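You operate a simulated robot arm through the tools that you are given. There is no shell and no other tool. Be economical: measure what you need, move in short steps, check, and stop when the job is done.

You are at the controls of a simulated robot arm. One attempt, no reset.

Task
Rub off the ring mark under the brown bottle and stand the bottle on the folded cloth.
Fine: paste from the cream tin on the cream pad, pad back; slide the cloth over the spot first.

Only the result counts: the job must be done as asked and must still hold three seconds after the hand-in. Knocking over, shifting, dropping, spilling or breaking anything else fails it. Flat cloth is picked up by pressing the open fingertips on it (5 to 10 N) and closing them slowly along it; thin cloth reads only 2 to 8 mm in the jaws.

Robot
A 6-joint arm with a two-finger parallel gripper, fixed in place. Base frame: the origin is at the foot of the arm, x ahead of it, y to its left, z up. Readings come in mm, degrees, newtons and seconds.
Its first joint turns from -166.0 to 166.0 degrees. Payload 3.91 kg.
Tool frame: the origin (TCP) lies between the finger pads and is the grasp point; the fingertips stand 30 mm ahead of it; z points along the fingers, y is the line along which they close. Largest opening 110 mm; finger width 20, thickness 10; the body of the gripper, 48 by 112 mm, starts 55 mm behind the TCP.
Orientation is that of the tool frame in the base frame, as a unit quaternion [x, y, z, w]. With the fingers straight down and closing along the base's y, the tool's x points along the base's -x, its y along +y and its z along -z.

Tools
- The arm moves only by the tool nudge_tool. Its argument "increments" is a list of rows, each a list of 3 entries, a list of its own where there are three numbers: the shift along the tool's x, y, z in mm, then the turn, a rotation vector about the tool's x, y, z in degrees, then the gripper command, from -1 (fully open) to 1 (shut), values between in proportion. In form: [[[tx, ty, tz], [ax, ay, az], grip], ...]. A call has 1 to 10 rows; each row shifts and turns the commanded pose from where the row before left it, along the tool's axes as they then stand. A row lasts 0.2 s, in which the tool goes at most 50 mm and 8.6 degrees; a call with a longer step from one row to the next is refused whole, and so is a gripper value outside its range. A pose out of reach is approached as far as the arm can. The call stops where the force on the tool passes 40 N (or 10 N more than at its start, if that is more) or the arm is blocked; 0.2 s more then pass. Each finger travels about 45 mm/s and halts on what it meets, pressing with about 40 N; the grip force reading is that of the motor and also rises with nothing between the fingers. The clock runs only during rows and for 0.2 s after the last one: add rows that do not move to give the fingers time. It gives the time, the measured TCP pose, the force on the tool (base axes), the opening and the grip force at its end, in the units of the frame above (readings bear some noise).
- Cameras (640 x 400 px; columns grow to the right, rows downward): "scene" is fixed at [49, -658.2, 1620]; the picture's right is [0.91, -0.41, 0.00], its down [-0.21, -0.46, -0.86] and it looks along [0.36, 0.78, -0.51] (base axes); focal length 334 px, centre (320, 200). "wrist" rides on the gripper at [-36, 0, -57] in the tool frame; the picture's right is [0.00, -1.00, 0.00], its down [0.97, 0.00, -0.24] and it looks along [0.24, 0.00, 0.97] (tool axes); focal length 218 px, centre (320, 200). There is no depth. A picture from a camera that has moved, and an enlarged one, comes with that camera's place and axes in the base frame and with its lens. The place of the scene camera against the robot may be out by one fixed shift of up to 12 mm in any direction.
- capture(camera): a new picture of that camera. The clock stands still meanwhile.
- lift_body(by): slides the trunk up (or, below 0, down) by that many mm; the arm rides with it, the base frame stays. It gives what a move gives, with no picture.
- enlarge(camera, box): a new picture of the part [left, top, right, bottom] of that camera's present view, enlarged. The clock stands still meanwhile.
- hand_in(): hands the job in; it is judged then, once.

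Go step by step. Nothing tells you positions but the pictures and the camera data: compare them with the known pose of the tool, close in by small moves and look again before you grip or let go. The budget is 120 turns and 76 pictures, counting those below and the enlarged ones. Unless the task says otherwise, let go and move clear before handing in, and close with one line.

The tools are called after "Call:" as name(argument=value, ...) on one line, values as JSON. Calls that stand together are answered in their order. nudge_tool: Moves the arm, as the interface text tells. Its arguments: {"type":"object","properties":{"increments":{"type":"array","items":{"type":"array"}}},"required":["increments"]} The other tools are called the same way: lift_body (by) slides the trunk up or down; capture (camera) takes a picture; enlarge (camera, box) takes an enlarged picture of a part of a camera's view; hand_in () hands the job in.

At the start:

```text
time_s: 0.0
eef_pos: [359.1, 358.3, 1150.0]
tcp_rot: [-0.002, 1.0, -0.001, 0.0]
force: [-0.6, -0.5, 0.1]
gripper_width: 109.9
finger_force: 0.0
trunk travel left (down, up): [-575.0, 35.0]
```

scene: 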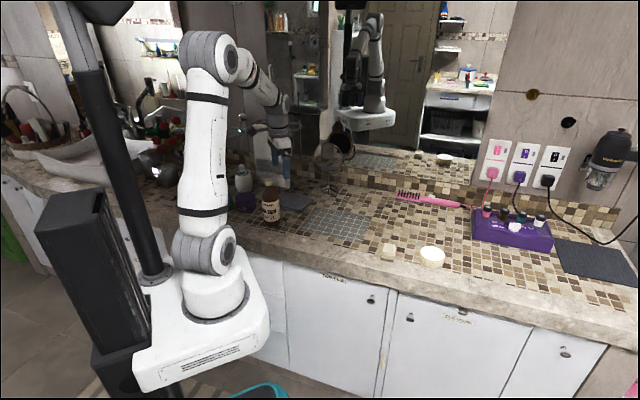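
wrist: 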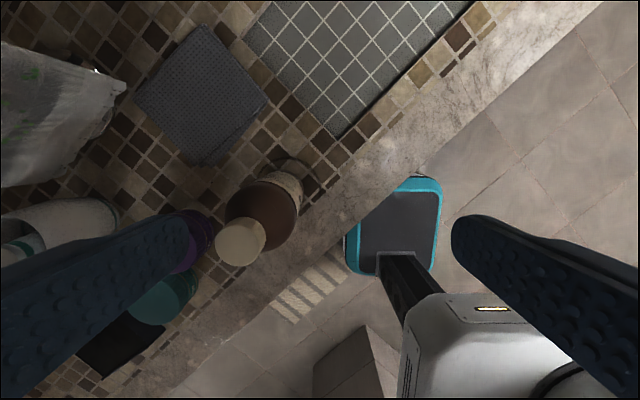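

I see the brown bottle near the counter edge, standing on a mark, with a grey folded cloth beside it. I'll take closer looks first to identify the tin, the pad, the cloth and the mark.

Call:
enlarge(camera="scene", box=[210, 140, 370, 240])

Call:
enlarge(camera="scene", box=[350, 180, 510, 280])

Call:
enlarge(camera="wrist", box=[120, 0, 440, 280])

```text
4.00 times, centred on (290, 190) of scene
camera zoom: at [49.0, -658.2, 1620.0], right [0.91, -0.41, 0.0], down [-0.21, -0.46, -0.86], along [0.36, 0.78, -0.51], focal length 1335 px, centre (440, 240)
```

zoom: 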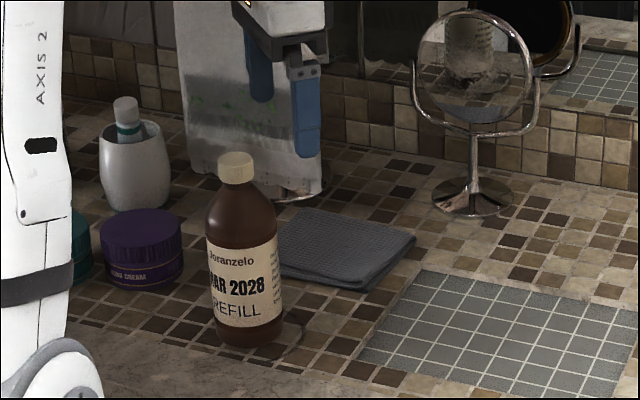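

```text
4.00 times, centred on (430, 230) of scene
camera zoom: at [49.0, -658.2, 1620.0], right [0.91, -0.41, 0.0], down [-0.21, -0.46, -0.86], along [0.36, 0.78, -0.51], focal length 1335 px, centre (-120, 80)
```

zoom: 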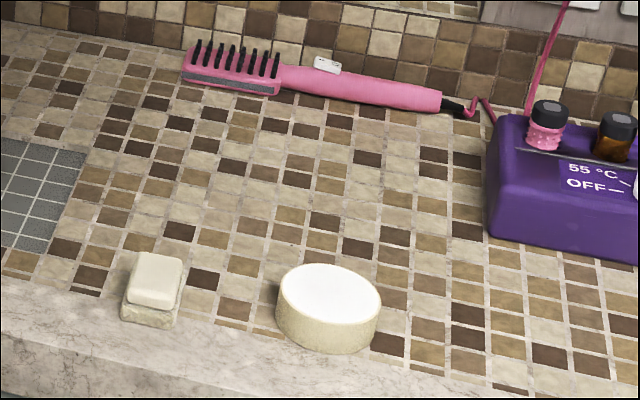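

```text
1.43 times, centred on (280, 140) of wrist
camera zoom: at [395.1, 357.6, 1207.7], right [0.0, -1.0, 0.0], down [-0.97, 0.0, 0.24], along [-0.24, 0.0, -0.97], focal length 312 px, centre (377, 286)
```

zoom: 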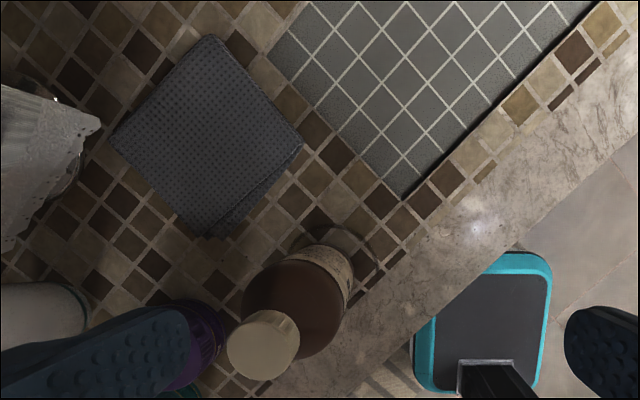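

The surface triangulates to about z≈845, the bottle to about (330, 433), and the cream pad and open tin to about (675, 100) and (790, 5). I'll move the arm toward the pad and tin at this height to look and to test reach.

Call:
nudge_tool(increments=[[[-20, -40, 0], [0, 0, 0], -1], [[-20, -40, 0], [0, 0, 0], -1], [[-20, -40, 0], [0, 0, 0], -1], [[-20, -40, 0], [0, 0, 0], -1], [[-20, -40, 0], [0, 0, 0], -1], [[-20, -40, 0], [0, 0, 0], -1], [[-40, 0, 0], [0, 0, 0], -1], [[-40, 0, 0], [0, 0, 0], -1]])

Call:
capture(camera="wrist")

```text
time_s: 1.8
eef_pos: [562.2, 117.5, 1150.6]
tcp_rot: [-0.001, 1.0, 0.0, 0.0]
force: [0.7, 0.0, -0.4]
gripper_width: 109.6
finger_force: 0.0
trunk travel left (down, up): [-575.0, 35.0]
```

```text
70 pictures are left
camera wrist: at [598.1, 117.3, 1208.0], right [0.0, -1.0, 0.0], down [-0.97, 0.0, 0.24], along [-0.24, 0.0, -0.97], focal length 218 px, centre (320, 200)
```

wrist: 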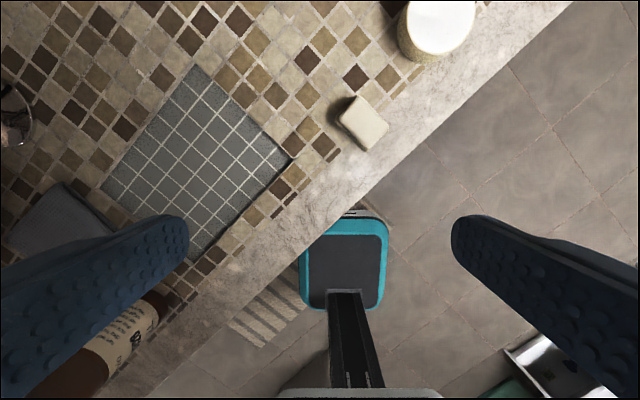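

The arm reaches radius 574 here at full pose. I'll push further out, above the pad, to see where the tool-down limit lies.

Call:
nudge_tool(increments=[[[-20, -17, 0], [0, 0, 0], -1], [[-20, -17, 0], [0, 0, 0], -1], [[-20, -17, 0], [0, 0, 0], -1], [[-20, -17, 0], [0, 0, 0], -1], [[0, 0, 0], [0, 0, 0], -1]])

Call:
capture(camera="wrist")

Call:
capture(camera="scene")

```text
time_s: 3.0
eef_pos: [640.1, 48.8, 1151.3]
tcp_rot: [-0.001, 1.0, 0.001, 0.0]
force: [-0.5, -0.3, 0.6]
gripper_width: 110.1
finger_force: 0.0
trunk travel left (down, up): [-575.0, 35.0]
```

```text
69 pictures are left
camera wrist: at [676.5, 48.4, 1207.6], right [0.0, -1.0, 0.0], down [-0.97, 0.0, 0.24], along [-0.24, 0.0, -0.97], focal length 218 px, centre (320, 200)
```

wrist: 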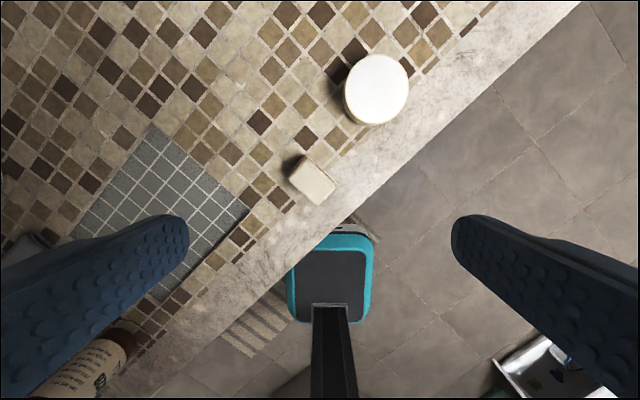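

```text
68 pictures are left
```

scene: 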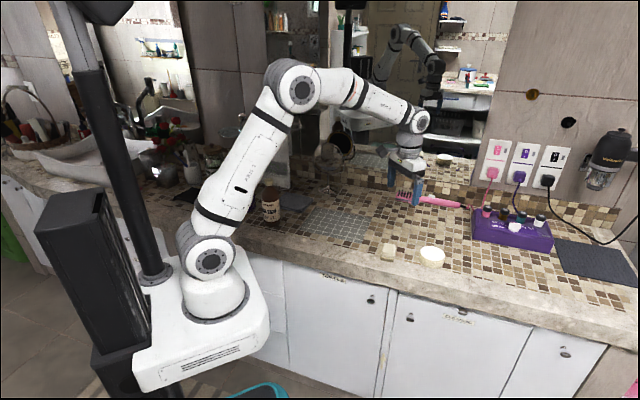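

The reach is ample (r = 642), and the surface triangulates to about z≈870–880 from wrist views, with the pad top near (633, 57, 905). Now I go back toward the bottle and turn the tool to line up with the counter edge.

Call:
nudge_tool(increments=[[[26.7, 36.8, 0], [0, 0, 0], -1], [[26.7, 36.8, 0], [0, 0, 0], -1], [[26.7, 36.8, 0], [0, 0, 0], -1], [[26.7, 36.8, 0], [0, 0, 0], -1], [[26.7, 36.8, 0], [0, 0, 0], -1], [[26.7, 36.8, 0], [0, 0, 0], -1], [[26.7, 36.8, 0], [0, 0, 0], -1], [[26.7, 36.8, 0], [0, 0, 0], -1], [[26.7, 36.8, 0], [0, 0, 0], -1]])

Call:
nudge_tool(increments=[[[0, 0, 0], [0, 0, -8.5], -1], [[0, 0, 0], [0, 0, -8.5], -1], [[0, 0, 0], [0, 0, -8.5], -1], [[0, 0, 0], [0, 0, -8.5], -1], [[0, 0, 0], [0, 0, -8.5], -1], [[0, 0, 0], [0, 0, 0], -1]])

Call:
capture(camera="wrist")

```text
time_s: 5.0
eef_pos: [397.5, 381.3, 1151.1]
tcp_rot: [-0.001, 1.0, 0.0, -0.001]
force: [0.1, 0.0, -0.1]
gripper_width: 109.8
finger_force: 0.0
trunk travel left (down, up): [-575.0, 35.0]
```

```text
time_s: 6.4
eef_pos: [399.0, 382.7, 1149.8]
tcp_rot: [-0.363, 0.932, 0.001, 0.0]
force: [0.5, -0.8, 0.2]
gripper_width: 110.2
finger_force: 0.0
trunk travel left (down, up): [-575.0, 35.0]
```

```text
67 pictures are left
camera wrist: at [425.0, 405.4, 1207.6], right [0.68, -0.74, 0.0], down [-0.71, -0.66, 0.24], along [-0.18, -0.16, -0.97], focal length 218 px, centre (320, 200)
```

wrist: 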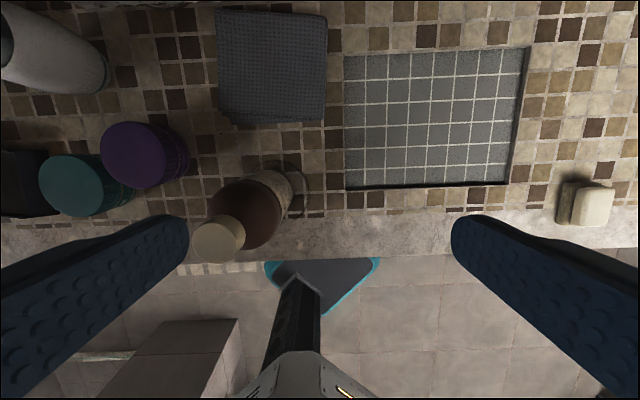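

The tool is now square with the counter, and the bottle cap triangulates to about (334, 413, 1075). I'll centre over it and look again.

Call:
nudge_tool(increments=[[[16, 31.5, 0], [0, 0, 0], -1], [[16, 31.5, 0], [0, 0, 0], -1], [[0, 0, 0], [0, 0, 0], -1]])

Call:
capture(camera="wrist")

Call:
enlarge(camera="scene", box=[210, 140, 370, 240])

```text
time_s: 7.2
eef_pos: [333.0, 405.9, 1150.2]
tcp_rot: [-0.363, 0.932, 0.0, -0.001]
force: [0.6, 0.5, 0.2]
gripper_width: 109.9
finger_force: 0.1
trunk travel left (down, up): [-575.0, 35.0]
```

```text
66 pictures are left
camera wrist: at [358.6, 429.8, 1207.2], right [0.68, -0.74, 0.0], down [-0.71, -0.66, 0.24], along [-0.18, -0.16, -0.97], focal length 218 px, centre (320, 200)
```

wrist: 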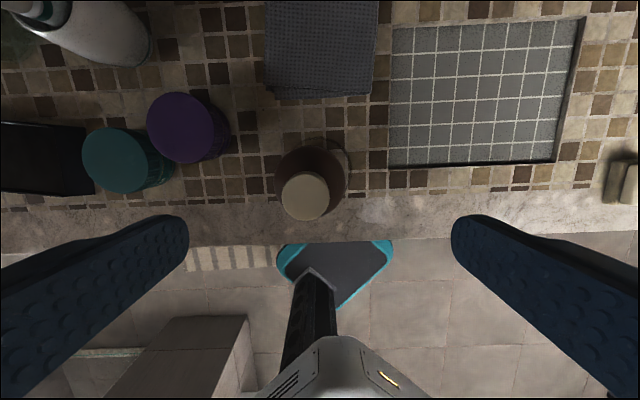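

```text
4.00 times, centred on (290, 190) of scene
camera zoom: at [49.0, -658.2, 1620.0], right [0.91, -0.41, 0.0], down [-0.21, -0.46, -0.86], along [0.36, 0.78, -0.51], focal length 1335 px, centre (440, 240)
```

zoom: 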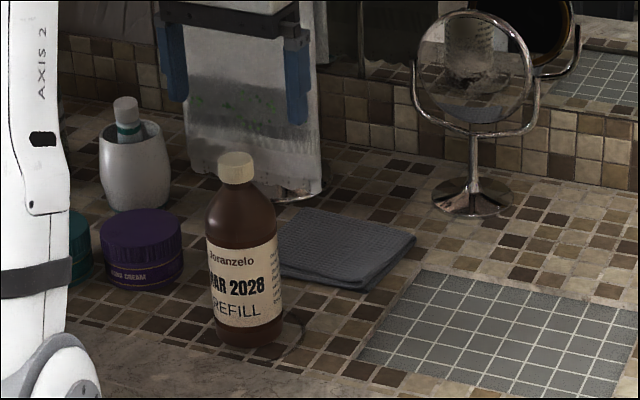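

The cap is about 30 mm wide with its top near (328, 415, 1065). I'll align over it and lower part way, then check.

Call:
nudge_tool(increments=[[[-4, 9.5, 0], [0, 0, 0], -1], [[0, 0, 20], [0, 0, 0], -1], [[0, 0, 20], [0, 0, 0], -1], [[0, 0, 10], [0, 0, 0], -1], [[0, 0, 0], [0, 0, 0], -0.6]])

Call:
capture(camera="wrist")

Call:
enlarge(camera="scene", box=[230, 150, 310, 230])

```text
time_s: 8.4
eef_pos: [328.7, 415.9, 1100.9]
tcp_rot: [-0.363, 0.932, 0.0, 0.0]
force: [-0.7, 0.2, 0.5]
gripper_width: 87.9
finger_force: 0.0
trunk travel left (down, up): [-575.0, 35.0]
```

```text
64 pictures are left
camera wrist: at [355.2, 439.6, 1157.7], right [0.68, -0.74, 0.0], down [-0.72, -0.66, 0.24], along [-0.18, -0.16, -0.97], focal length 218 px, centre (320, 200)
```

wrist: 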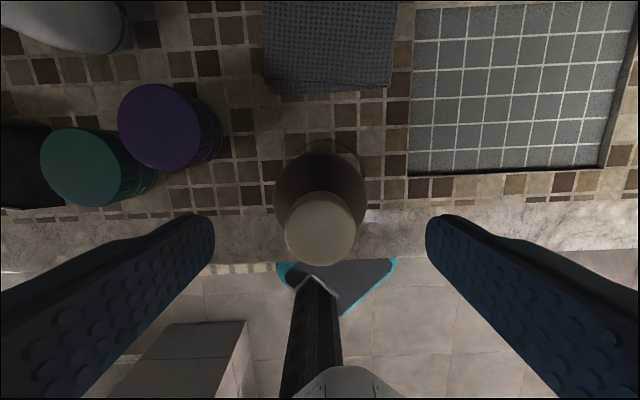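

```text
5.00 times, centred on (270, 190) of scene
camera zoom: at [49.0, -658.2, 1620.0], right [0.91, -0.41, 0.0], down [-0.21, -0.46, -0.86], along [0.36, 0.78, -0.51], focal length 1668 px, centre (570, 250)
```

zoom: 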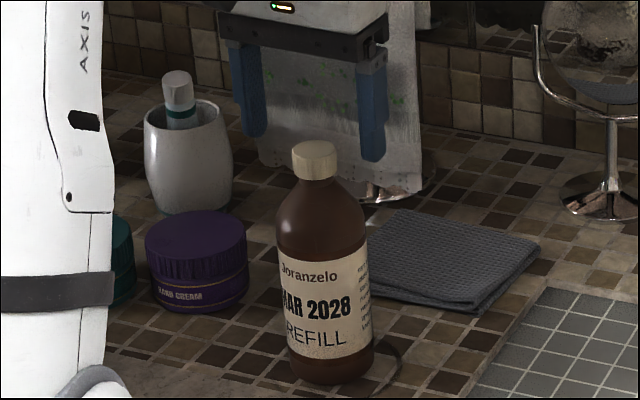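

The cap is centred in the jaws and its top is at about 1065. I'll lower to TCP 1073, so the tips reach just below the cap, and close.

Call:
nudge_tool(increments=[[[0, 0, 14], [0, 0, 0], -0.6], [[0, 0, 14], [0, 0, 0], -0.6], [[0, 0, 0], [0, 0, 0], -0.2], [[0, 0, 0], [0, 0, 0], 0.2], [[0, 0, 0], [0, 0, 0], 0.5], [[0, 0, 0], [0, 0, 0], 1], [[0, 0, 0], [0, 0, 0], 1], [[0, 0, 0], [0, 0, 0], 1]])

Call:
capture(camera="wrist")

```text
time_s: 10.2
eef_pos: [329.2, 414.8, 1072.4]
tcp_rot: [-0.363, 0.932, 0.0, 0.0]
force: [-1.6, 0.5, -0.4]
gripper_width: 30.4
finger_force: 40.1
trunk travel left (down, up): [-575.0, 35.0]
```

```text
62 pictures are left
camera wrist: at [355.5, 439.7, 1129.7], right [0.68, -0.74, 0.0], down [-0.72, -0.66, 0.24], along [-0.18, -0.16, -0.97], focal length 218 px, centre (320, 200)
```

wrist: 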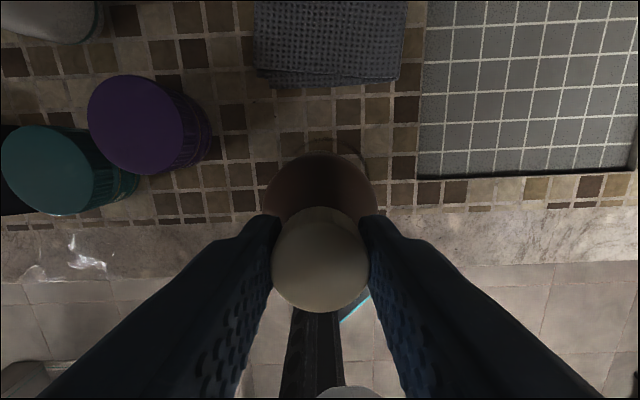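

The cap is gripped at 30 mm. I'll lift the bottle gently and check the grip and what lies beneath.

Call:
nudge_tool(increments=[[[0, 0, -5], [0, 0, 0], 1], [[0, 0, -10], [0, 0, 0], 1], [[0, 0, -15], [0, 0, 0], 1], [[0, 0, -15], [0, 0, 0], 1], [[0, 0, 0], [0, 0, 0], 1]])

Call:
enlarge(camera="scene", box=[230, 150, 310, 230])

```text
time_s: 11.4
eef_pos: [331.4, 414.8, 1117.1]
tcp_rot: [-0.364, 0.932, 0.0, -0.001]
force: [-0.1, -0.9, -4.9]
gripper_width: 30.6
finger_force: 39.8
trunk travel left (down, up): [-575.0, 35.0]
```

```text
5.00 times, centred on (270, 190) of scene
camera zoom: at [49.0, -658.2, 1620.0], right [0.91, -0.41, 0.0], down [-0.21, -0.46, -0.86], along [0.36, 0.78, -0.51], focal length 1668 px, centre (570, 250)
```

zoom: 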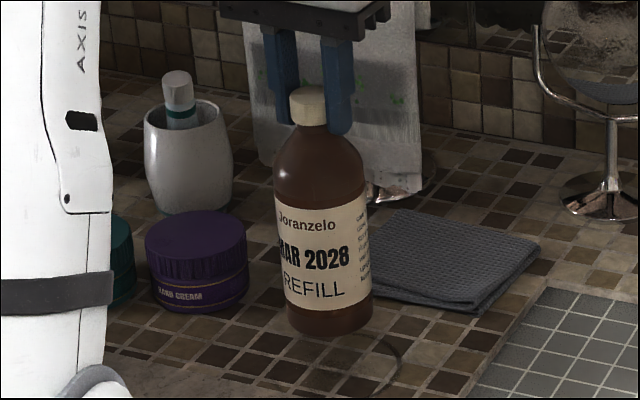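

The bottle is up, weighing about 0.5 kg, and the ring shows on the tiles. I'll carry the bottle along the counter to the free tiles between the panel and the pad, about (655, 165).

Call:
nudge_tool(increments=[[[-6.9, -40.3, 0], [0, 0, 0], 1], [[-6.9, -40.3, 0], [0, 0, 0], 1], [[-6.9, -40.3, 0], [0, 0, 0], 1], [[-6.9, -40.3, 0], [0, 0, 0], 1], [[-6.9, -40.3, 0], [0, 0, 0], 1], [[-6.9, -40.3, 0], [0, 0, 0], 1], [[-6.9, -40.3, 0], [0, 0, 0], 1], [[-6.9, -40.3, 0], [0, 0, 0], 1], [[-6.9, -40.3, 0], [0, 0, 0], 1], [[-6.9, -40.3, 0], [0, 0, 0], 1]])

Call:
capture(camera="wrist")

Call:
enlarge(camera="scene", box=[330, 140, 490, 280])

Call:
enlarge(camera="scene", box=[230, 170, 330, 250])

```text
time_s: 13.6
eef_pos: [652.8, 166.6, 1118.2]
tcp_rot: [-0.362, 0.932, 0.001, -0.001]
force: [1.0, -0.3, -5.0]
gripper_width: 30.8
finger_force: 40.4
trunk travel left (down, up): [-575.0, 35.0]
```

```text
60 pictures are left
camera wrist: at [679.2, 190.1, 1175.4], right [0.68, -0.74, 0.0], down [-0.71, -0.66, 0.24], along [-0.18, -0.16, -0.97], focal length 218 px, centre (320, 200)
```

wrist: 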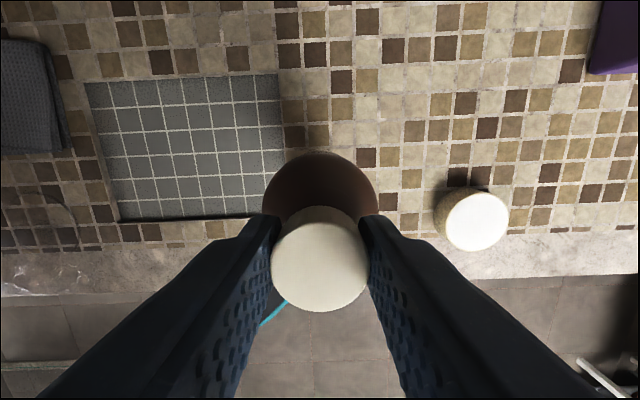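

```text
2.86 times, centred on (410, 210) of scene
camera zoom: at [49.0, -658.2, 1620.0], right [0.91, -0.41, 0.0], down [-0.21, -0.46, -0.86], along [0.36, 0.78, -0.51], focal length 953 px, centre (63, 171)
```

zoom: 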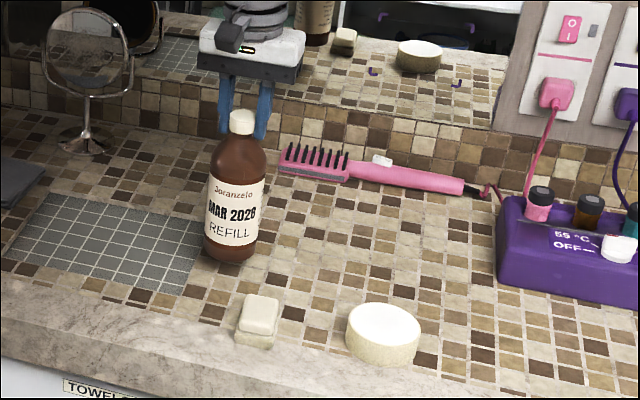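

```text
5.00 times, centred on (280, 210) of scene
camera zoom: at [49.0, -658.2, 1620.0], right [0.91, -0.41, 0.0], down [-0.21, -0.46, -0.86], along [0.36, 0.78, -0.51], focal length 1668 px, centre (520, 150)
```

zoom: 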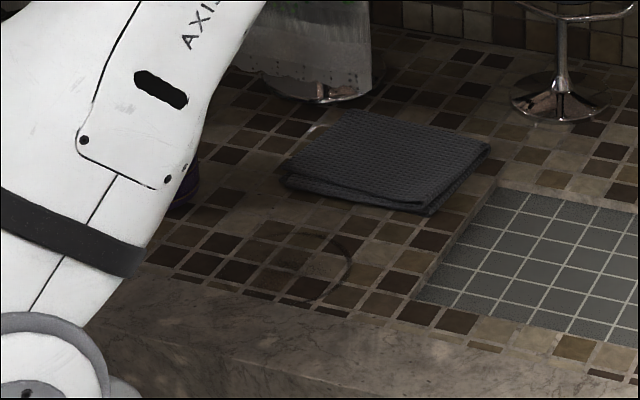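

The bottle hangs near the panel's right edge with clear tiles beside it. I'll shift 25 mm right and 15 mm back, then lower most of the way.

Call:
nudge_tool(increments=[[[-7, -13, 0], [0, 0, 0], 1], [[-8, -12, 0], [0, 0, 0], 1], [[0, 0, 15], [0, 0, 0], 1], [[0, 0, 15], [0, 0, 0], 1], [[0, 0, 10], [0, 0, 0], 1], [[0, 0, 2], [0, 0, 0], 1], [[0, 0, 1], [0, 0, 0], 1], [[0, 0, 0], [0, 0, 0], 1]])

Call:
enlarge(camera="scene", box=[350, 140, 450, 220])

```text
time_s: 15.4
eef_pos: [680.2, 157.7, 1075.4]
tcp_rot: [-0.363, 0.932, 0.0, 0.0]
force: [-0.7, -0.2, -4.8]
gripper_width: 30.7
finger_force: 39.7
trunk travel left (down, up): [-575.0, 35.0]
```

```text
5.00 times, centred on (400, 180) of scene
camera zoom: at [49.0, -658.2, 1620.0], right [0.91, -0.41, 0.0], down [-0.21, -0.46, -0.86], along [0.36, 0.78, -0.51], focal length 1668 px, centre (-80, 300)
```

zoom: 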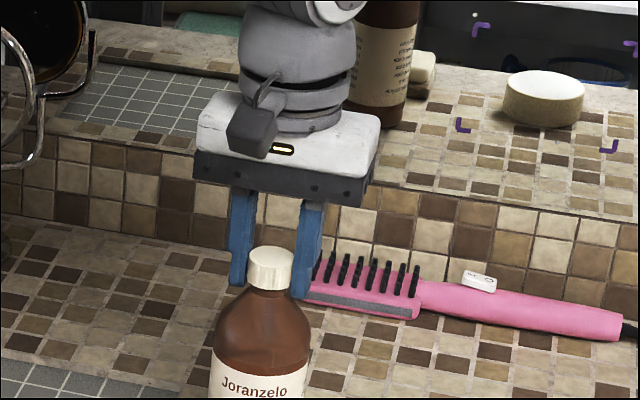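

The bottle hangs about 3 mm above the tiles. I'll ease it down in 1 mm steps until the load transfers.

Call:
nudge_tool(increments=[[[0, 0, 1], [0, 0, 0], 1], [[0, 0, 1], [0, 0, 0], 1], [[0, 0, 1], [0, 0, 0], 1], [[0, 0, 0], [0, 0, 0], 1]])

```text
time_s: 16.4
eef_pos: [680.4, 156.3, 1073.1]
tcp_rot: [-0.364, 0.932, -0.001, 0.001]
force: [0.5, -1.6, 4.9]
gripper_width: 30.6
finger_force: 40.7
trunk travel left (down, up): [-575.0, 35.0]
```

The bottle stands now, with the force reversed to +4.9 N. I'll open slowly and rise clear.

Call:
nudge_tool(increments=[[[0, 0, 0], [0, 0, 0], 0.3], [[0, 0, 0], [0, 0, 0], 0.1], [[0, 0, 0], [0, 0, 0], -0.2], [[0, 0, 0], [0, 0, 0], -0.5], [[0, 0, -10], [0, 0, 0], -0.6], [[0, 0, -30], [0, 0, 0], -0.6], [[0, 0, -35], [0, 0, 0], -0.6], [[0, 0, 0], [0, 0, 0], -0.6]])

Call:
capture(camera="wrist")

```text
time_s: 18.2
eef_pos: [682.2, 156.4, 1145.5]
tcp_rot: [-0.363, 0.932, -0.001, 0.0]
force: [-0.2, 0.6, 0.2]
gripper_width: 88.1
finger_force: 0.1
trunk travel left (down, up): [-575.0, 35.0]
```

```text
56 pictures are left
camera wrist: at [707.4, 180.8, 1202.4], right [0.68, -0.74, 0.0], down [-0.71, -0.66, 0.24], along [-0.18, -0.16, -0.97], focal length 218 px, centre (320, 200)
```

wrist: 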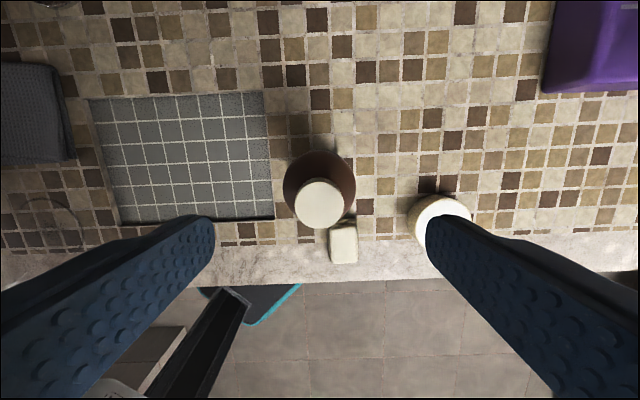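

The bottle stands safely at about (681, 156). Next is the pad, so I'll look closely at it and the tin.

Call:
enlarge(camera="scene", box=[370, 230, 450, 280])

Call:
nudge_tool(increments=[[[30, -10, 0], [0, 0, 0], -0.6], [[30, -10, 0], [0, 0, 0], -0.6], [[30, -10, 0], [0, 0, 0], -0.6], [[12, -4, 0], [0, 0, 0], -0.6], [[0, 0, 0], [0, 0, 0], -0.6]])

Call:
capture(camera="wrist")

```text
8.00 times, centred on (410, 255) of scene
camera zoom: at [49.0, -658.2, 1620.0], right [0.91, -0.41, 0.0], down [-0.21, -0.46, -0.86], along [0.36, 0.78, -0.51], focal length 2669 px, centre (-400, -240)
```

zoom: 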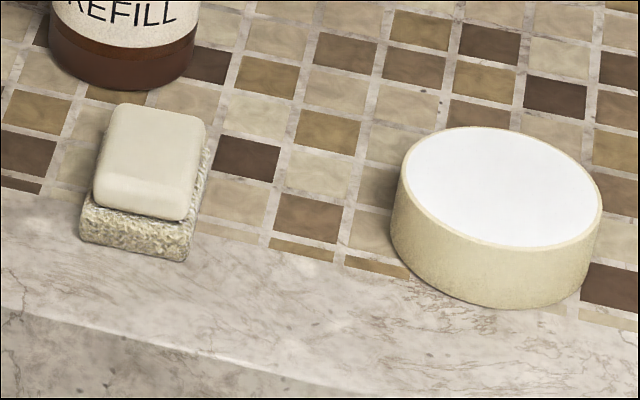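

```text
time_s: 19.4
eef_pos: [630.1, 65.1, 1147.0]
tcp_rot: [-0.363, 0.932, 0.001, 0.0]
force: [0.3, -1.1, -0.5]
gripper_width: 87.6
finger_force: 0.1
trunk travel left (down, up): [-575.0, 35.0]
```

```text
54 pictures are left
camera wrist: at [654.9, 88.6, 1203.2], right [0.68, -0.74, 0.0], down [-0.71, -0.66, 0.24], along [-0.18, -0.16, -0.97], focal length 218 px, centre (320, 200)
```

wrist: 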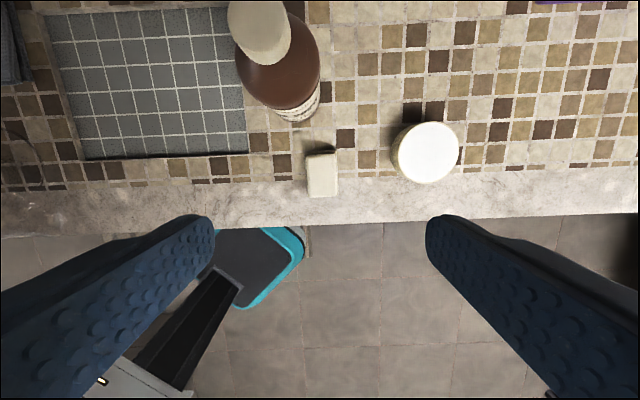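

The pad sits square with the jaws at about (628, 62) and the tin is near (745, -20). I'll lower the trunk in two steps to bring the open jaws down over the pad.

Call:
lift_body(by=-100)

Call:
lift_body(by=-70)

Call:
capture(camera="wrist")

Call:
capture(camera="scene")

```text
time_s: 20.7
eef_pos: [628.7, 64.7, 1045.6]
tcp_rot: [-0.363, 0.932, 0.001, 0.001]
force: [0.1, 0.5, 0.1]
gripper_width: 88.2
finger_force: 0.1
trunk travel left (down, up): [-475.0, 135.0]
```

```text
time_s: 21.8
eef_pos: [627.9, 64.0, 976.4]
tcp_rot: [-0.363, 0.932, 0.0, 0.0]
force: [-0.5, 1.6, -0.9]
gripper_width: 88.3
finger_force: 0.0
trunk travel left (down, up): [-405.0, 205.0]
```

```text
53 pictures are left
camera wrist: at [654.9, 88.6, 1033.3], right [0.68, -0.74, 0.0], down [-0.71, -0.66, 0.24], along [-0.18, -0.16, -0.97], focal length 218 px, centre (320, 200)
```

wrist: 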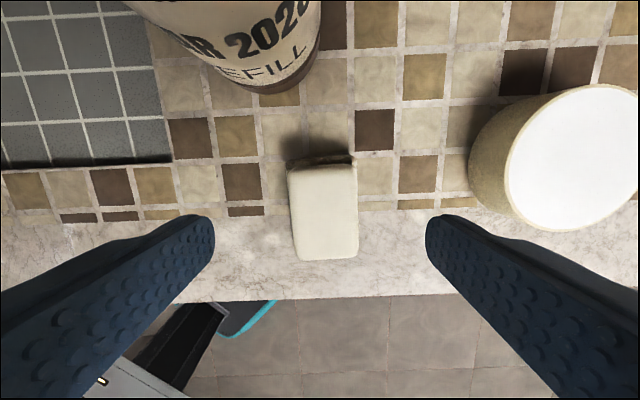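

```text
52 pictures are left
```

scene: 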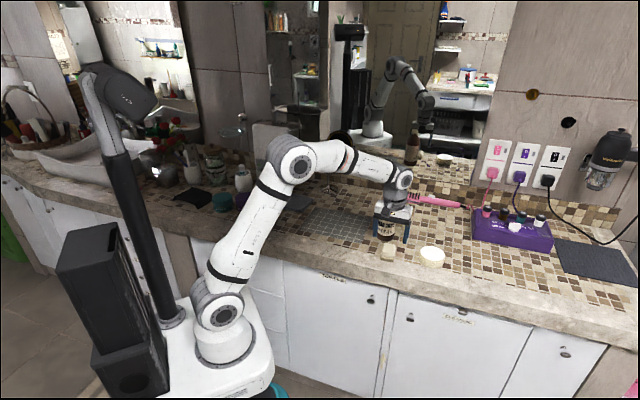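

The pad is centred between the jaws with its top about 128 mm below the camera (z≈903). I'll lower the jaws around it, partially closed for clearance, and check.

Call:
nudge_tool(increments=[[[3, 0, 0], [0, 0, 0], -0.5], [[0, 0, 20], [0, 0, 0], -0.4], [[0, 0, 20], [0, 0, 0], -0.3], [[0, 0, 10], [0, 0, 0], -0.2], [[0, 0, 0], [0, 0, 0], -0.2]])

Call:
capture(camera="wrist")

Call:
enlarge(camera="scene", box=[350, 210, 446, 270])

```text
time_s: 23.0
eef_pos: [627.4, 62.1, 926.4]
tcp_rot: [-0.363, 0.932, 0.001, 0.0]
force: [0.9, 0.0, -0.8]
gripper_width: 65.9
finger_force: 0.1
trunk travel left (down, up): [-405.0, 205.0]
```

```text
51 pictures are left
camera wrist: at [654.1, 85.8, 982.8], right [0.68, -0.74, 0.0], down [-0.71, -0.66, 0.24], along [-0.18, -0.16, -0.97], focal length 218 px, centre (320, 200)
```

wrist: 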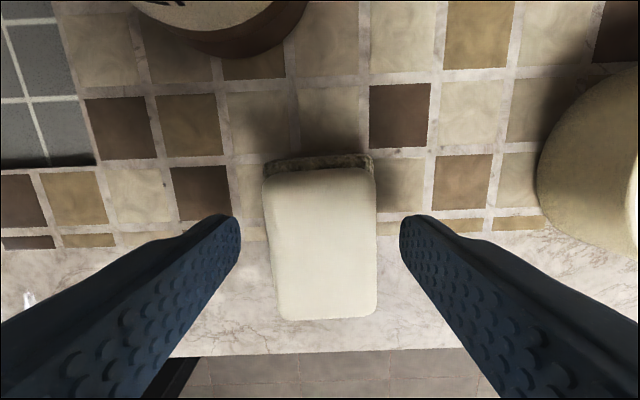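

```text
6.67 times, centred on (398, 240) of scene
camera zoom: at [49.0, -658.2, 1620.0], right [0.91, -0.41, 0.0], down [-0.21, -0.46, -0.86], along [0.36, 0.78, -0.51], focal length 2224 px, centre (-200, -67)
```

zoom: 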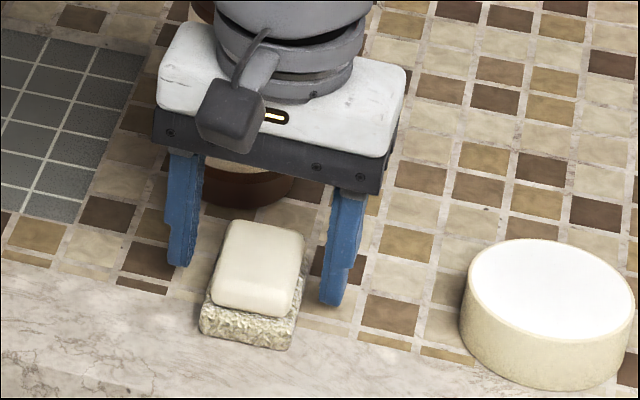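

The fingers straddle the pad with the tips about 7 mm below its top. I'll go 6 mm lower and close slowly.

Call:
nudge_tool(increments=[[[2, -1, 6], [0, 0, 0], -0.2], [[0, 0, 0], [0, 0, 0], 0], [[0, 0, 0], [0, 0, 0], 0.2], [[0, 0, 0], [0, 0, 0], 0.4], [[0, 0, 0], [0, 0, 0], 0.5], [[0, 0, 0], [0, 0, 0], 0.5]])

Call:
capture(camera="wrist")

Call:
enlarge(camera="scene", box=[350, 210, 446, 270])

```text
time_s: 24.4
eef_pos: [625.5, 59.1, 920.2]
tcp_rot: [-0.363, 0.932, 0.0, 0.0]
force: [-0.3, 0.5, 0.2]
gripper_width: 45.6
finger_force: 39.5
trunk travel left (down, up): [-405.0, 205.0]
```

```text
49 pictures are left
camera wrist: at [653.0, 83.6, 977.3], right [0.68, -0.74, 0.0], down [-0.71, -0.66, 0.24], along [-0.18, -0.16, -0.97], focal length 218 px, centre (320, 200)
```

wrist: 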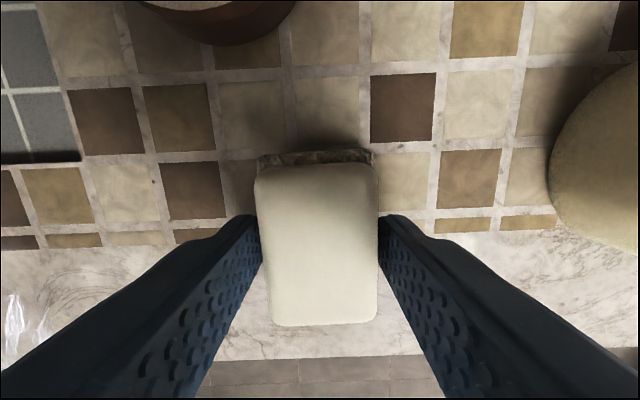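

```text
6.67 times, centred on (398, 240) of scene
camera zoom: at [49.0, -658.2, 1620.0], right [0.91, -0.41, 0.0], down [-0.21, -0.46, -0.86], along [0.36, 0.78, -0.51], focal length 2224 px, centre (-200, -67)
```

zoom: 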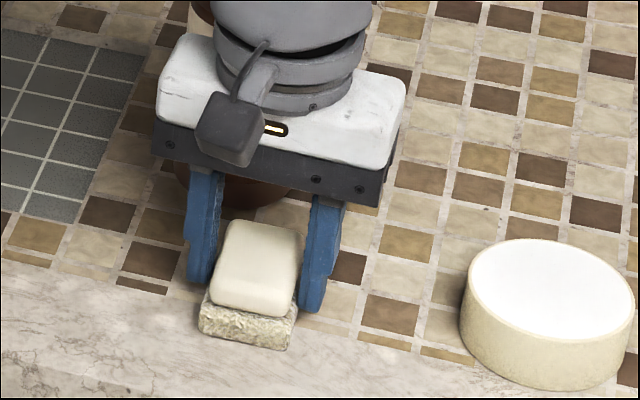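

Gripped at 45.6 mm. I'll note home as TCP (625.5, 59, 920) and lift a little to see whether the stone base comes along.

Call:
nudge_tool(increments=[[[0, 0, -5], [0, 0, 0], 0.6], [[0, 0, -10], [0, 0, 0], 0.6], [[0, 0, -15], [0, 0, 0], 0.6], [[0, 0, -15], [0, 0, 0], 0.6], [[0, 0, 0], [0, 0, 0], 0.6]])

Call:
enlarge(camera="scene", box=[350, 210, 446, 270])

Call:
capture(camera="wrist")

```text
time_s: 25.6
eef_pos: [626.7, 62.3, 965.3]
tcp_rot: [-0.363, 0.932, 0.0, 0.0]
force: [0.9, 0.3, -0.4]
gripper_width: 45.3
finger_force: 39.7
trunk travel left (down, up): [-405.0, 205.0]
```

```text
6.67 times, centred on (398, 240) of scene
camera zoom: at [49.0, -658.2, 1620.0], right [0.91, -0.41, 0.0], down [-0.21, -0.46, -0.86], along [0.36, 0.78, -0.51], focal length 2224 px, centre (-200, -67)
```

zoom: 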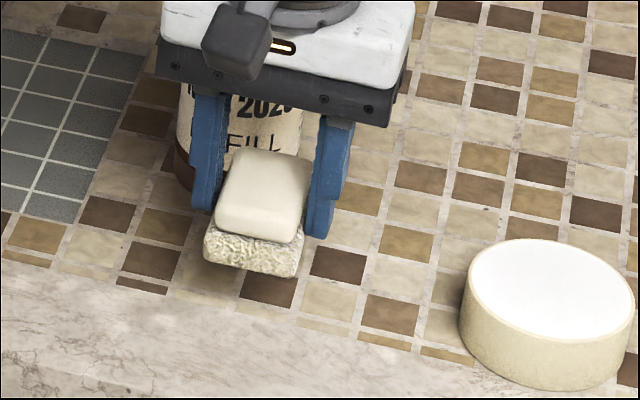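

```text
46 pictures are left
camera wrist: at [652.6, 85.6, 1022.5], right [0.68, -0.74, 0.0], down [-0.71, -0.66, 0.24], along [-0.18, -0.16, -0.97], focal length 218 px, centre (320, 200)
```

wrist: 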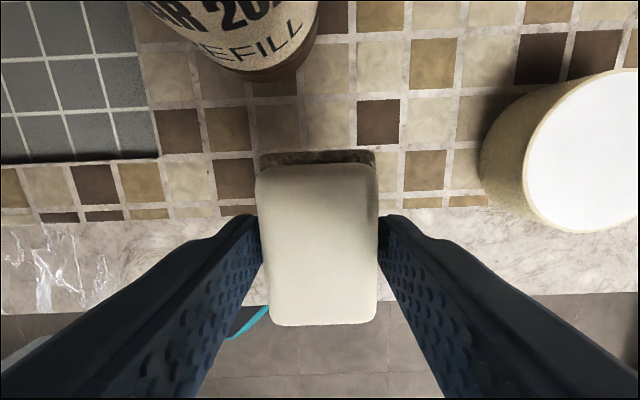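

The pad is one piece, a cream handle with a rough rubbing sole, and its sole touches the counter at TCP ≈ 920. I'll move over the tin at (747, -21), staying above the rim.

Call:
nudge_tool(increments=[[[0, 0, -10], [0, 0, 0], 0.6], [[-8.1, -35.6, 0], [0, 0, 0], 0.6], [[-8.1, -35.6, 0], [0, 0, 0], 0.6], [[-8.1, -35.6, 0], [0, 0, 0], 0.6], [[-8.1, -35.6, 0], [0, 0, 0], 0.6], [[0, 0, 0], [0, 0, 0], 0.6]])

Call:
capture(camera="wrist")

Call:
enlarge(camera="scene", box=[384, 210, 480, 270])

```text
time_s: 27.0
eef_pos: [746.3, -22.0, 972.5]
tcp_rot: [-0.363, 0.932, 0.0, 0.0]
force: [0.7, 0.6, -0.9]
gripper_width: 44.9
finger_force: 40.6
trunk travel left (down, up): [-405.0, 205.0]
```

```text
45 pictures are left
camera wrist: at [772.8, 2.4, 1031.1], right [0.68, -0.74, 0.0], down [-0.72, -0.66, 0.24], along [-0.18, -0.16, -0.97], focal length 218 px, centre (320, 200)
```

wrist: 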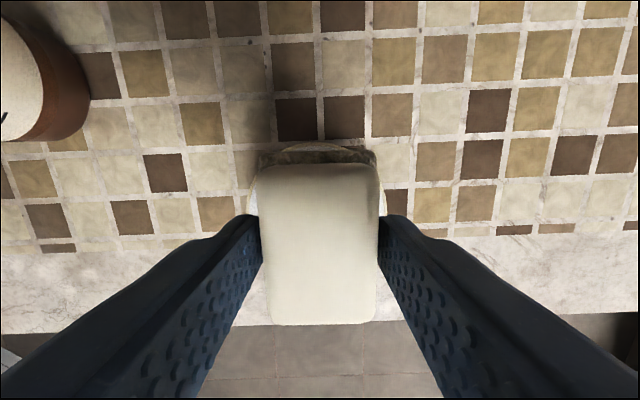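

```text
6.67 times, centred on (432, 240) of scene
camera zoom: at [49.0, -658.2, 1620.0], right [0.91, -0.41, 0.0], down [-0.21, -0.46, -0.86], along [0.36, 0.78, -0.51], focal length 2224 px, centre (-427, -67)
```

zoom: 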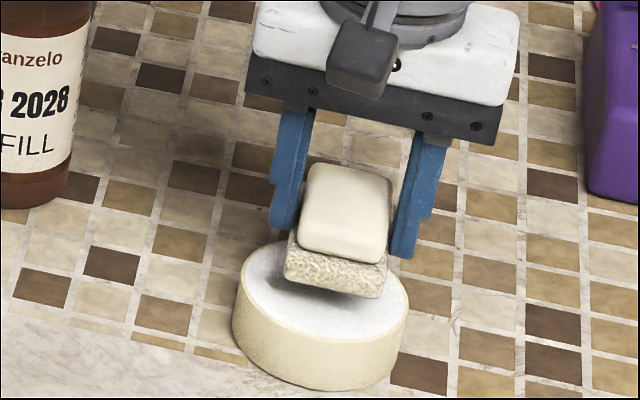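

The pad is over the tin but I need the centring more exact. I'll zoom in on the wrist view.

Call:
enlarge(camera="wrist", box=[220, 120, 420, 245])

```text
3.20 times, centred on (320, 182) of wrist
camera zoom: at [772.8, 2.4, 1031.1], right [0.68, -0.74, 0.0], down [-0.72, -0.66, 0.24], along [-0.18, -0.16, -0.97], focal length 698 px, centre (320, 256)
```

zoom: 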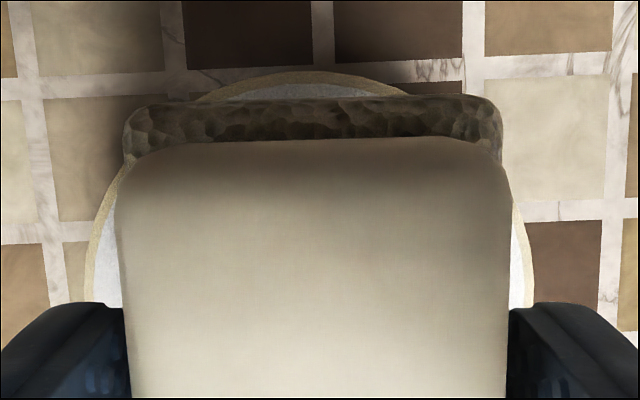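

The tin is centred within 2 mm, with an outer diameter of about 84 mm. I'll correct that and lower in small steps toward the paste.

Call:
nudge_tool(increments=[[[1.7, 2, 0], [0, 0, 0], 0.6], [[0, 0, 8], [0, 0, 0], 0.6], [[0, 0, 4], [0, 0, 0], 0.6], [[0, 0, 2], [0, 0, 0], 0.6], [[0, 0, 2], [0, 0, 0], 0.6], [[0, 0, 0], [0, 0, 0], 0.6]])

Call:
enlarge(camera="scene", box=[384, 210, 480, 270])

```text
time_s: 28.4
eef_pos: [743.6, -22.4, 958.4]
tcp_rot: [-0.363, 0.932, 0.0, 0.0]
force: [0.3, -0.2, -0.3]
gripper_width: 44.5
finger_force: 40.2
trunk travel left (down, up): [-405.0, 205.0]
```

```text
6.67 times, centred on (432, 240) of scene
camera zoom: at [49.0, -658.2, 1620.0], right [0.91, -0.41, 0.0], down [-0.21, -0.46, -0.86], along [0.36, 0.78, -0.51], focal length 2224 px, centre (-427, -67)
```

zoom: 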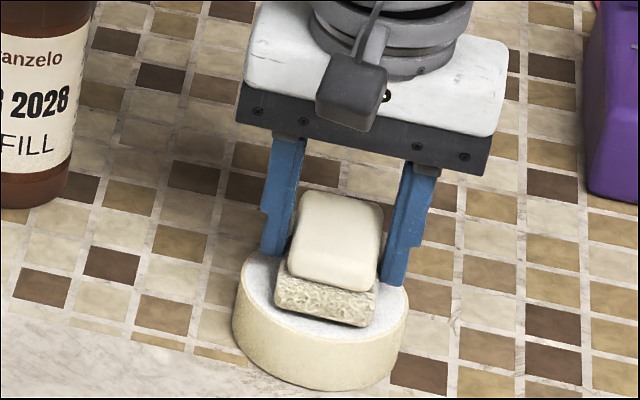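

Nearly touching. I'll go 1 mm at a time and watch the force.

Call:
nudge_tool(increments=[[[0, 0, 1.5], [0, 0, 0], 0.6], [[0, 0, 1.5], [0, 0, 0], 0.6], [[0, 0, 0], [0, 0, 0], 0.6]])

Call:
nudge_tool(increments=[[[0, 0, 1.5], [0, 0, 0], 0.6], [[0, 0, 1.5], [0, 0, 0], 0.6], [[0, 0, 0], [0, 0, 0], 0.6]])

```text
time_s: 29.2
eef_pos: [744.4, -24.2, 956.0]
tcp_rot: [-0.363, 0.932, 0.0, -0.001]
force: [-0.7, -0.8, -0.1]
gripper_width: 44.7
finger_force: 40.1
trunk travel left (down, up): [-405.0, 205.0]
```

```text
time_s: 30.0
eef_pos: [743.3, -23.2, 953.1]
tcp_rot: [-0.363, 0.932, 0.0, 0.0]
force: [0.0, -0.1, 2.9]
gripper_width: 44.7
finger_force: 40.2
trunk travel left (down, up): [-405.0, 205.0]
```

Contact is at TCP 953 with 2.9 N. I'll press 1 mm more and then lift straight off.

Call:
nudge_tool(increments=[[[0, 0, 1], [0, 0, 0], 0.6], [[0, 0, 0], [0, 0, 0], 0.6]])

Call:
nudge_tool(increments=[[[0, 0, -4], [0, 0, 0], 0.6], [[0, 0, -10], [0, 0, 0], 0.6], [[0, 0, -20], [0, 0, 0], 0.6], [[0, 0, -20], [0, 0, 0], 0.6], [[0, 0, 0], [0, 0, 0], 0.6]])

Call:
enlarge(camera="scene", box=[384, 200, 480, 270])

```text
time_s: 30.6
eef_pos: [743.5, -23.2, 954.3]
tcp_rot: [-0.363, 0.932, 0.0, 0.001]
force: [2.8, -0.2, 10.6]
gripper_width: 44.5
finger_force: 39.8
trunk travel left (down, up): [-405.0, 205.0]
```

```text
time_s: 31.8
eef_pos: [742.8, -23.5, 1003.9]
tcp_rot: [-0.363, 0.932, 0.0, 0.0]
force: [-0.2, -0.9, -0.8]
gripper_width: 44.4
finger_force: 40.1
trunk travel left (down, up): [-405.0, 205.0]
```

```text
5.71 times, centred on (432, 235) of scene
camera zoom: at [49.0, -658.2, 1620.0], right [0.91, -0.41, 0.0], down [-0.21, -0.46, -0.86], along [0.36, 0.78, -0.51], focal length 1907 px, centre (-320, 0)
```

zoom: 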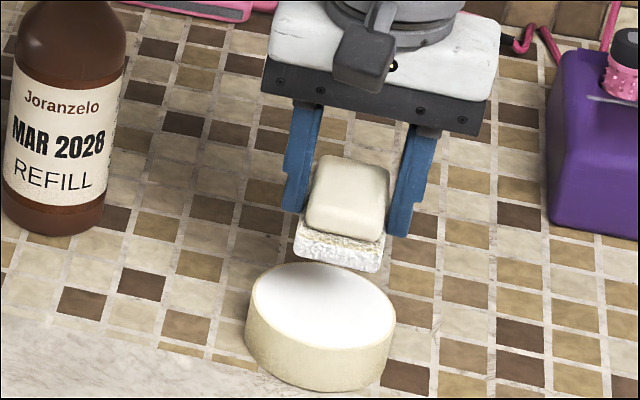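

The sole is white with paste. Now I'll swing out toward the front, clear of the bottle, and travel along the counter toward the ring.

Call:
nudge_tool(increments=[[[35, 0, -12], [0, 0, 0], 0.6], [[35, 0, -12], [0, 0, 0], 0.6], [[0, 44, 0], [0, 0, 0], 0.6], [[0, 44, 0], [0, 0, 0], 0.6], [[0, 44, 0], [0, 0, 0], 0.6], [[0, 44, 0], [0, 0, 0], 0.6], [[0, 44, 0], [0, 0, 0], 0.6], [[0, 44, 0], [0, 0, 0], 0.6], [[0, 44, 0], [0, 0, 0], 0.6], [[0, 44, 0], [0, 0, 0], 0.6]])

Call:
nudge_tool(increments=[[[0, 44, 0], [0, 0, 0], 0.6], [[0, 44, 0], [0, 0, 0], 0.6], [[-20, 30, 0], [0, 0, 0], 0.6], [[0, 0, 0], [0, 0, 0], 0.6]])

Call:
capture(camera="wrist")

```text
time_s: 34.0
eef_pos: [451.4, 188.6, 1032.7]
tcp_rot: [-0.364, 0.931, 0.0, 0.0]
force: [-0.5, -0.3, -0.3]
gripper_width: 44.3
finger_force: 40.3
trunk travel left (down, up): [-405.0, 205.0]
```

```text
time_s: 35.0
eef_pos: [386.4, 287.2, 1030.0]
tcp_rot: [-0.362, 0.932, 0.0, 0.0]
force: [-0.8, -0.1, -1.1]
gripper_width: 44.6
finger_force: 40.1
trunk travel left (down, up): [-405.0, 205.0]
```

```text
40 pictures are left
camera wrist: at [413.5, 312.4, 1088.0], right [0.68, -0.74, 0.0], down [-0.72, -0.66, 0.24], along [-0.18, -0.16, -0.97], focal length 218 px, centre (320, 200)
```

wrist: 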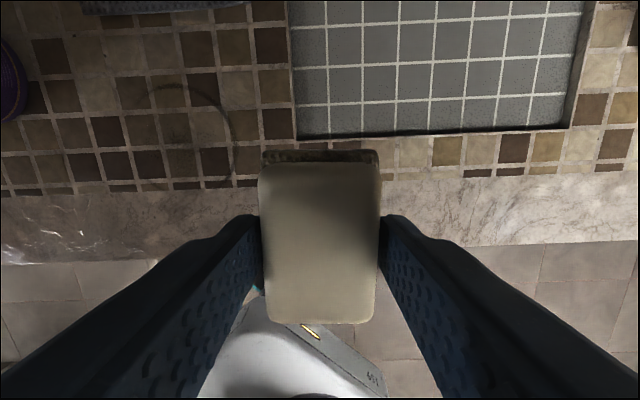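

The ring shows to the left, roughly centred at (326, 419). I'll zoom in on it.

Call:
enlarge(camera="wrist", box=[80, 50, 280, 210])

```text
2.50 times, centred on (180, 130) of wrist
camera zoom: at [413.5, 312.4, 1088.0], right [0.68, -0.74, 0.0], down [-0.72, -0.66, 0.24], along [-0.18, -0.16, -0.97], focal length 546 px, centre (670, 375)
```

zoom: 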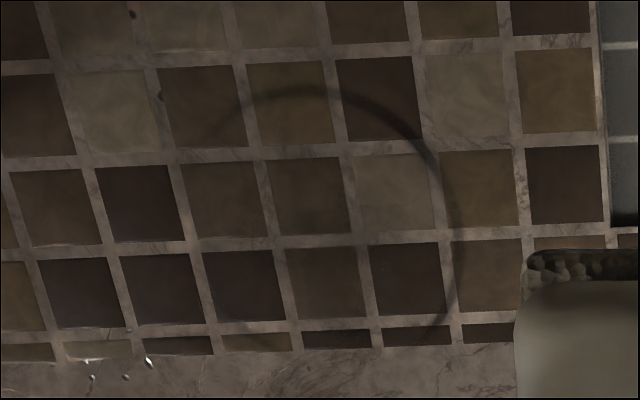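

The ring is centred near (329, 417) with a radius of about 50 mm; the neighbours are clear by more than 40 mm. I'll go above its right side and lower to just over the counter.

Call:
nudge_tool(increments=[[[-15.2, 30.7, 0], [0, 0, 0], 0.6], [[-15.2, 30.7, 0], [0, 0, 0], 0.6], [[-15.2, 30.7, 0], [0, 0, 0], 0.6], [[0, 0, 0], [0, 0, 0], 0.6]])

Call:
lift_body(by=-85)

Call:
capture(camera="wrist")

Call:
capture(camera="scene")

```text
time_s: 36.0
eef_pos: [359.7, 388.8, 1029.9]
tcp_rot: [-0.363, 0.932, 0.001, 0.0]
force: [0.3, 0.5, -0.4]
gripper_width: 44.6
finger_force: 39.9
trunk travel left (down, up): [-405.0, 205.0]
```

```text
time_s: 37.2
eef_pos: [360.4, 388.7, 946.5]
tcp_rot: [-0.363, 0.932, 0.0, 0.001]
force: [0.4, -0.2, -0.1]
gripper_width: 44.6
finger_force: 40.1
trunk travel left (down, up): [-320.0, 290.0]
```

```text
38 pictures are left
camera wrist: at [386.0, 411.7, 1002.7], right [0.68, -0.74, 0.0], down [-0.72, -0.66, 0.24], along [-0.18, -0.16, -0.97], focal length 218 px, centre (320, 200)
```

wrist: 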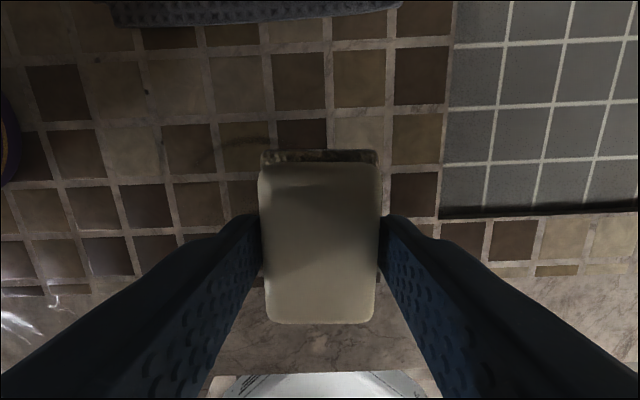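

```text
37 pictures are left
```

scene: 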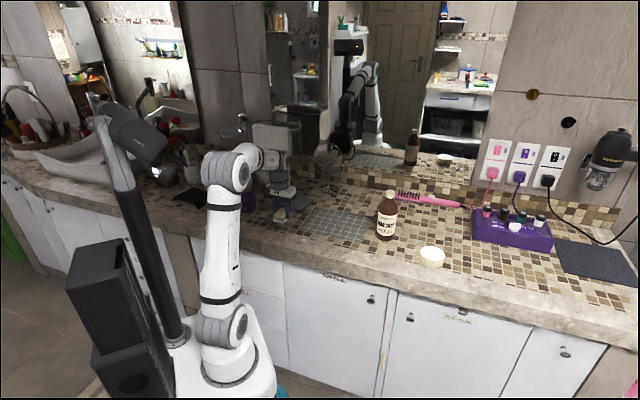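

The ring's top arc shows just left of the pad, as expected. I'll lower to the counter in small steps.

Call:
nudge_tool(increments=[[[0, 0, 10], [0, 0, 0], 0.6], [[0, 0, 8], [0, 0, 0], 0.6], [[0, 0, 4], [0, 0, 0], 0.6], [[0, 0, 1.5], [0, 0, 0], 0.6], [[0, 0, 0], [0, 0, 0], 0.6]])

Call:
nudge_tool(increments=[[[0, 0, 1.5], [0, 0, 0], 0.6], [[0, 0, 0], [0, 0, 0], 0.6]])

```text
time_s: 38.4
eef_pos: [361.1, 387.9, 922.7]
tcp_rot: [-0.363, 0.932, 0.0, 0.0]
force: [0.3, 0.5, 0.0]
gripper_width: 44.6
finger_force: 40.2
trunk travel left (down, up): [-320.0, 290.0]
```

```text
time_s: 39.0
eef_pos: [360.6, 388.2, 919.8]
tcp_rot: [-0.363, 0.932, 0.0, -0.001]
force: [-0.2, -0.2, -1.0]
gripper_width: 44.7
finger_force: 40.2
trunk travel left (down, up): [-320.0, 290.0]
```

Call:
nudge_tool(increments=[[[0, 0, 1.5], [0, 0, 0], 0.6], [[0, 0, 0], [0, 0, 0], 0.6]])

Call:
nudge_tool(increments=[[[0, 0, 1], [0, 0, 0], 0.6], [[0, 0, 0], [0, 0, 0], 0.6]])

```text
time_s: 39.6
eef_pos: [360.8, 387.8, 919.6]
tcp_rot: [-0.363, 0.932, 0.0, 0.001]
force: [0.1, 0.3, 5.4]
gripper_width: 44.8
finger_force: 40.4
trunk travel left (down, up): [-320.0, 290.0]
```

```text
time_s: 40.2
eef_pos: [359.3, 387.0, 919.1]
tcp_rot: [-0.362, 0.932, 0.001, 0.002]
force: [2.1, 3.7, 17.4]
gripper_width: 44.6
finger_force: 39.6
trunk travel left (down, up): [-320.0, 290.0]
```

The sole is pressed at 17 N. I'll ease off slightly and start rubbing in a circle along the ring.

Call:
nudge_tool(increments=[[[0, 0, -0.6], [0, 0, 0], 0.6], [[21.5, 5.8, 0], [0, 0, 0], 0.6], [[15.7, 15.7, 0], [0, 0, 0], 0.6], [[5.8, 21.5, 0], [0, 0, 0], 0.6], [[-5.8, 21.5, 0], [0, 0, 0], 0.6]])

```text
time_s: 41.4
eef_pos: [287.6, 407.9, 919.8]
tcp_rot: [-0.363, 0.932, 0.0, 0.001]
force: [4.0, -9.2, 25.8]
gripper_width: 44.7
finger_force: 39.9
trunk travel left (down, up): [-320.0, 290.0]
```

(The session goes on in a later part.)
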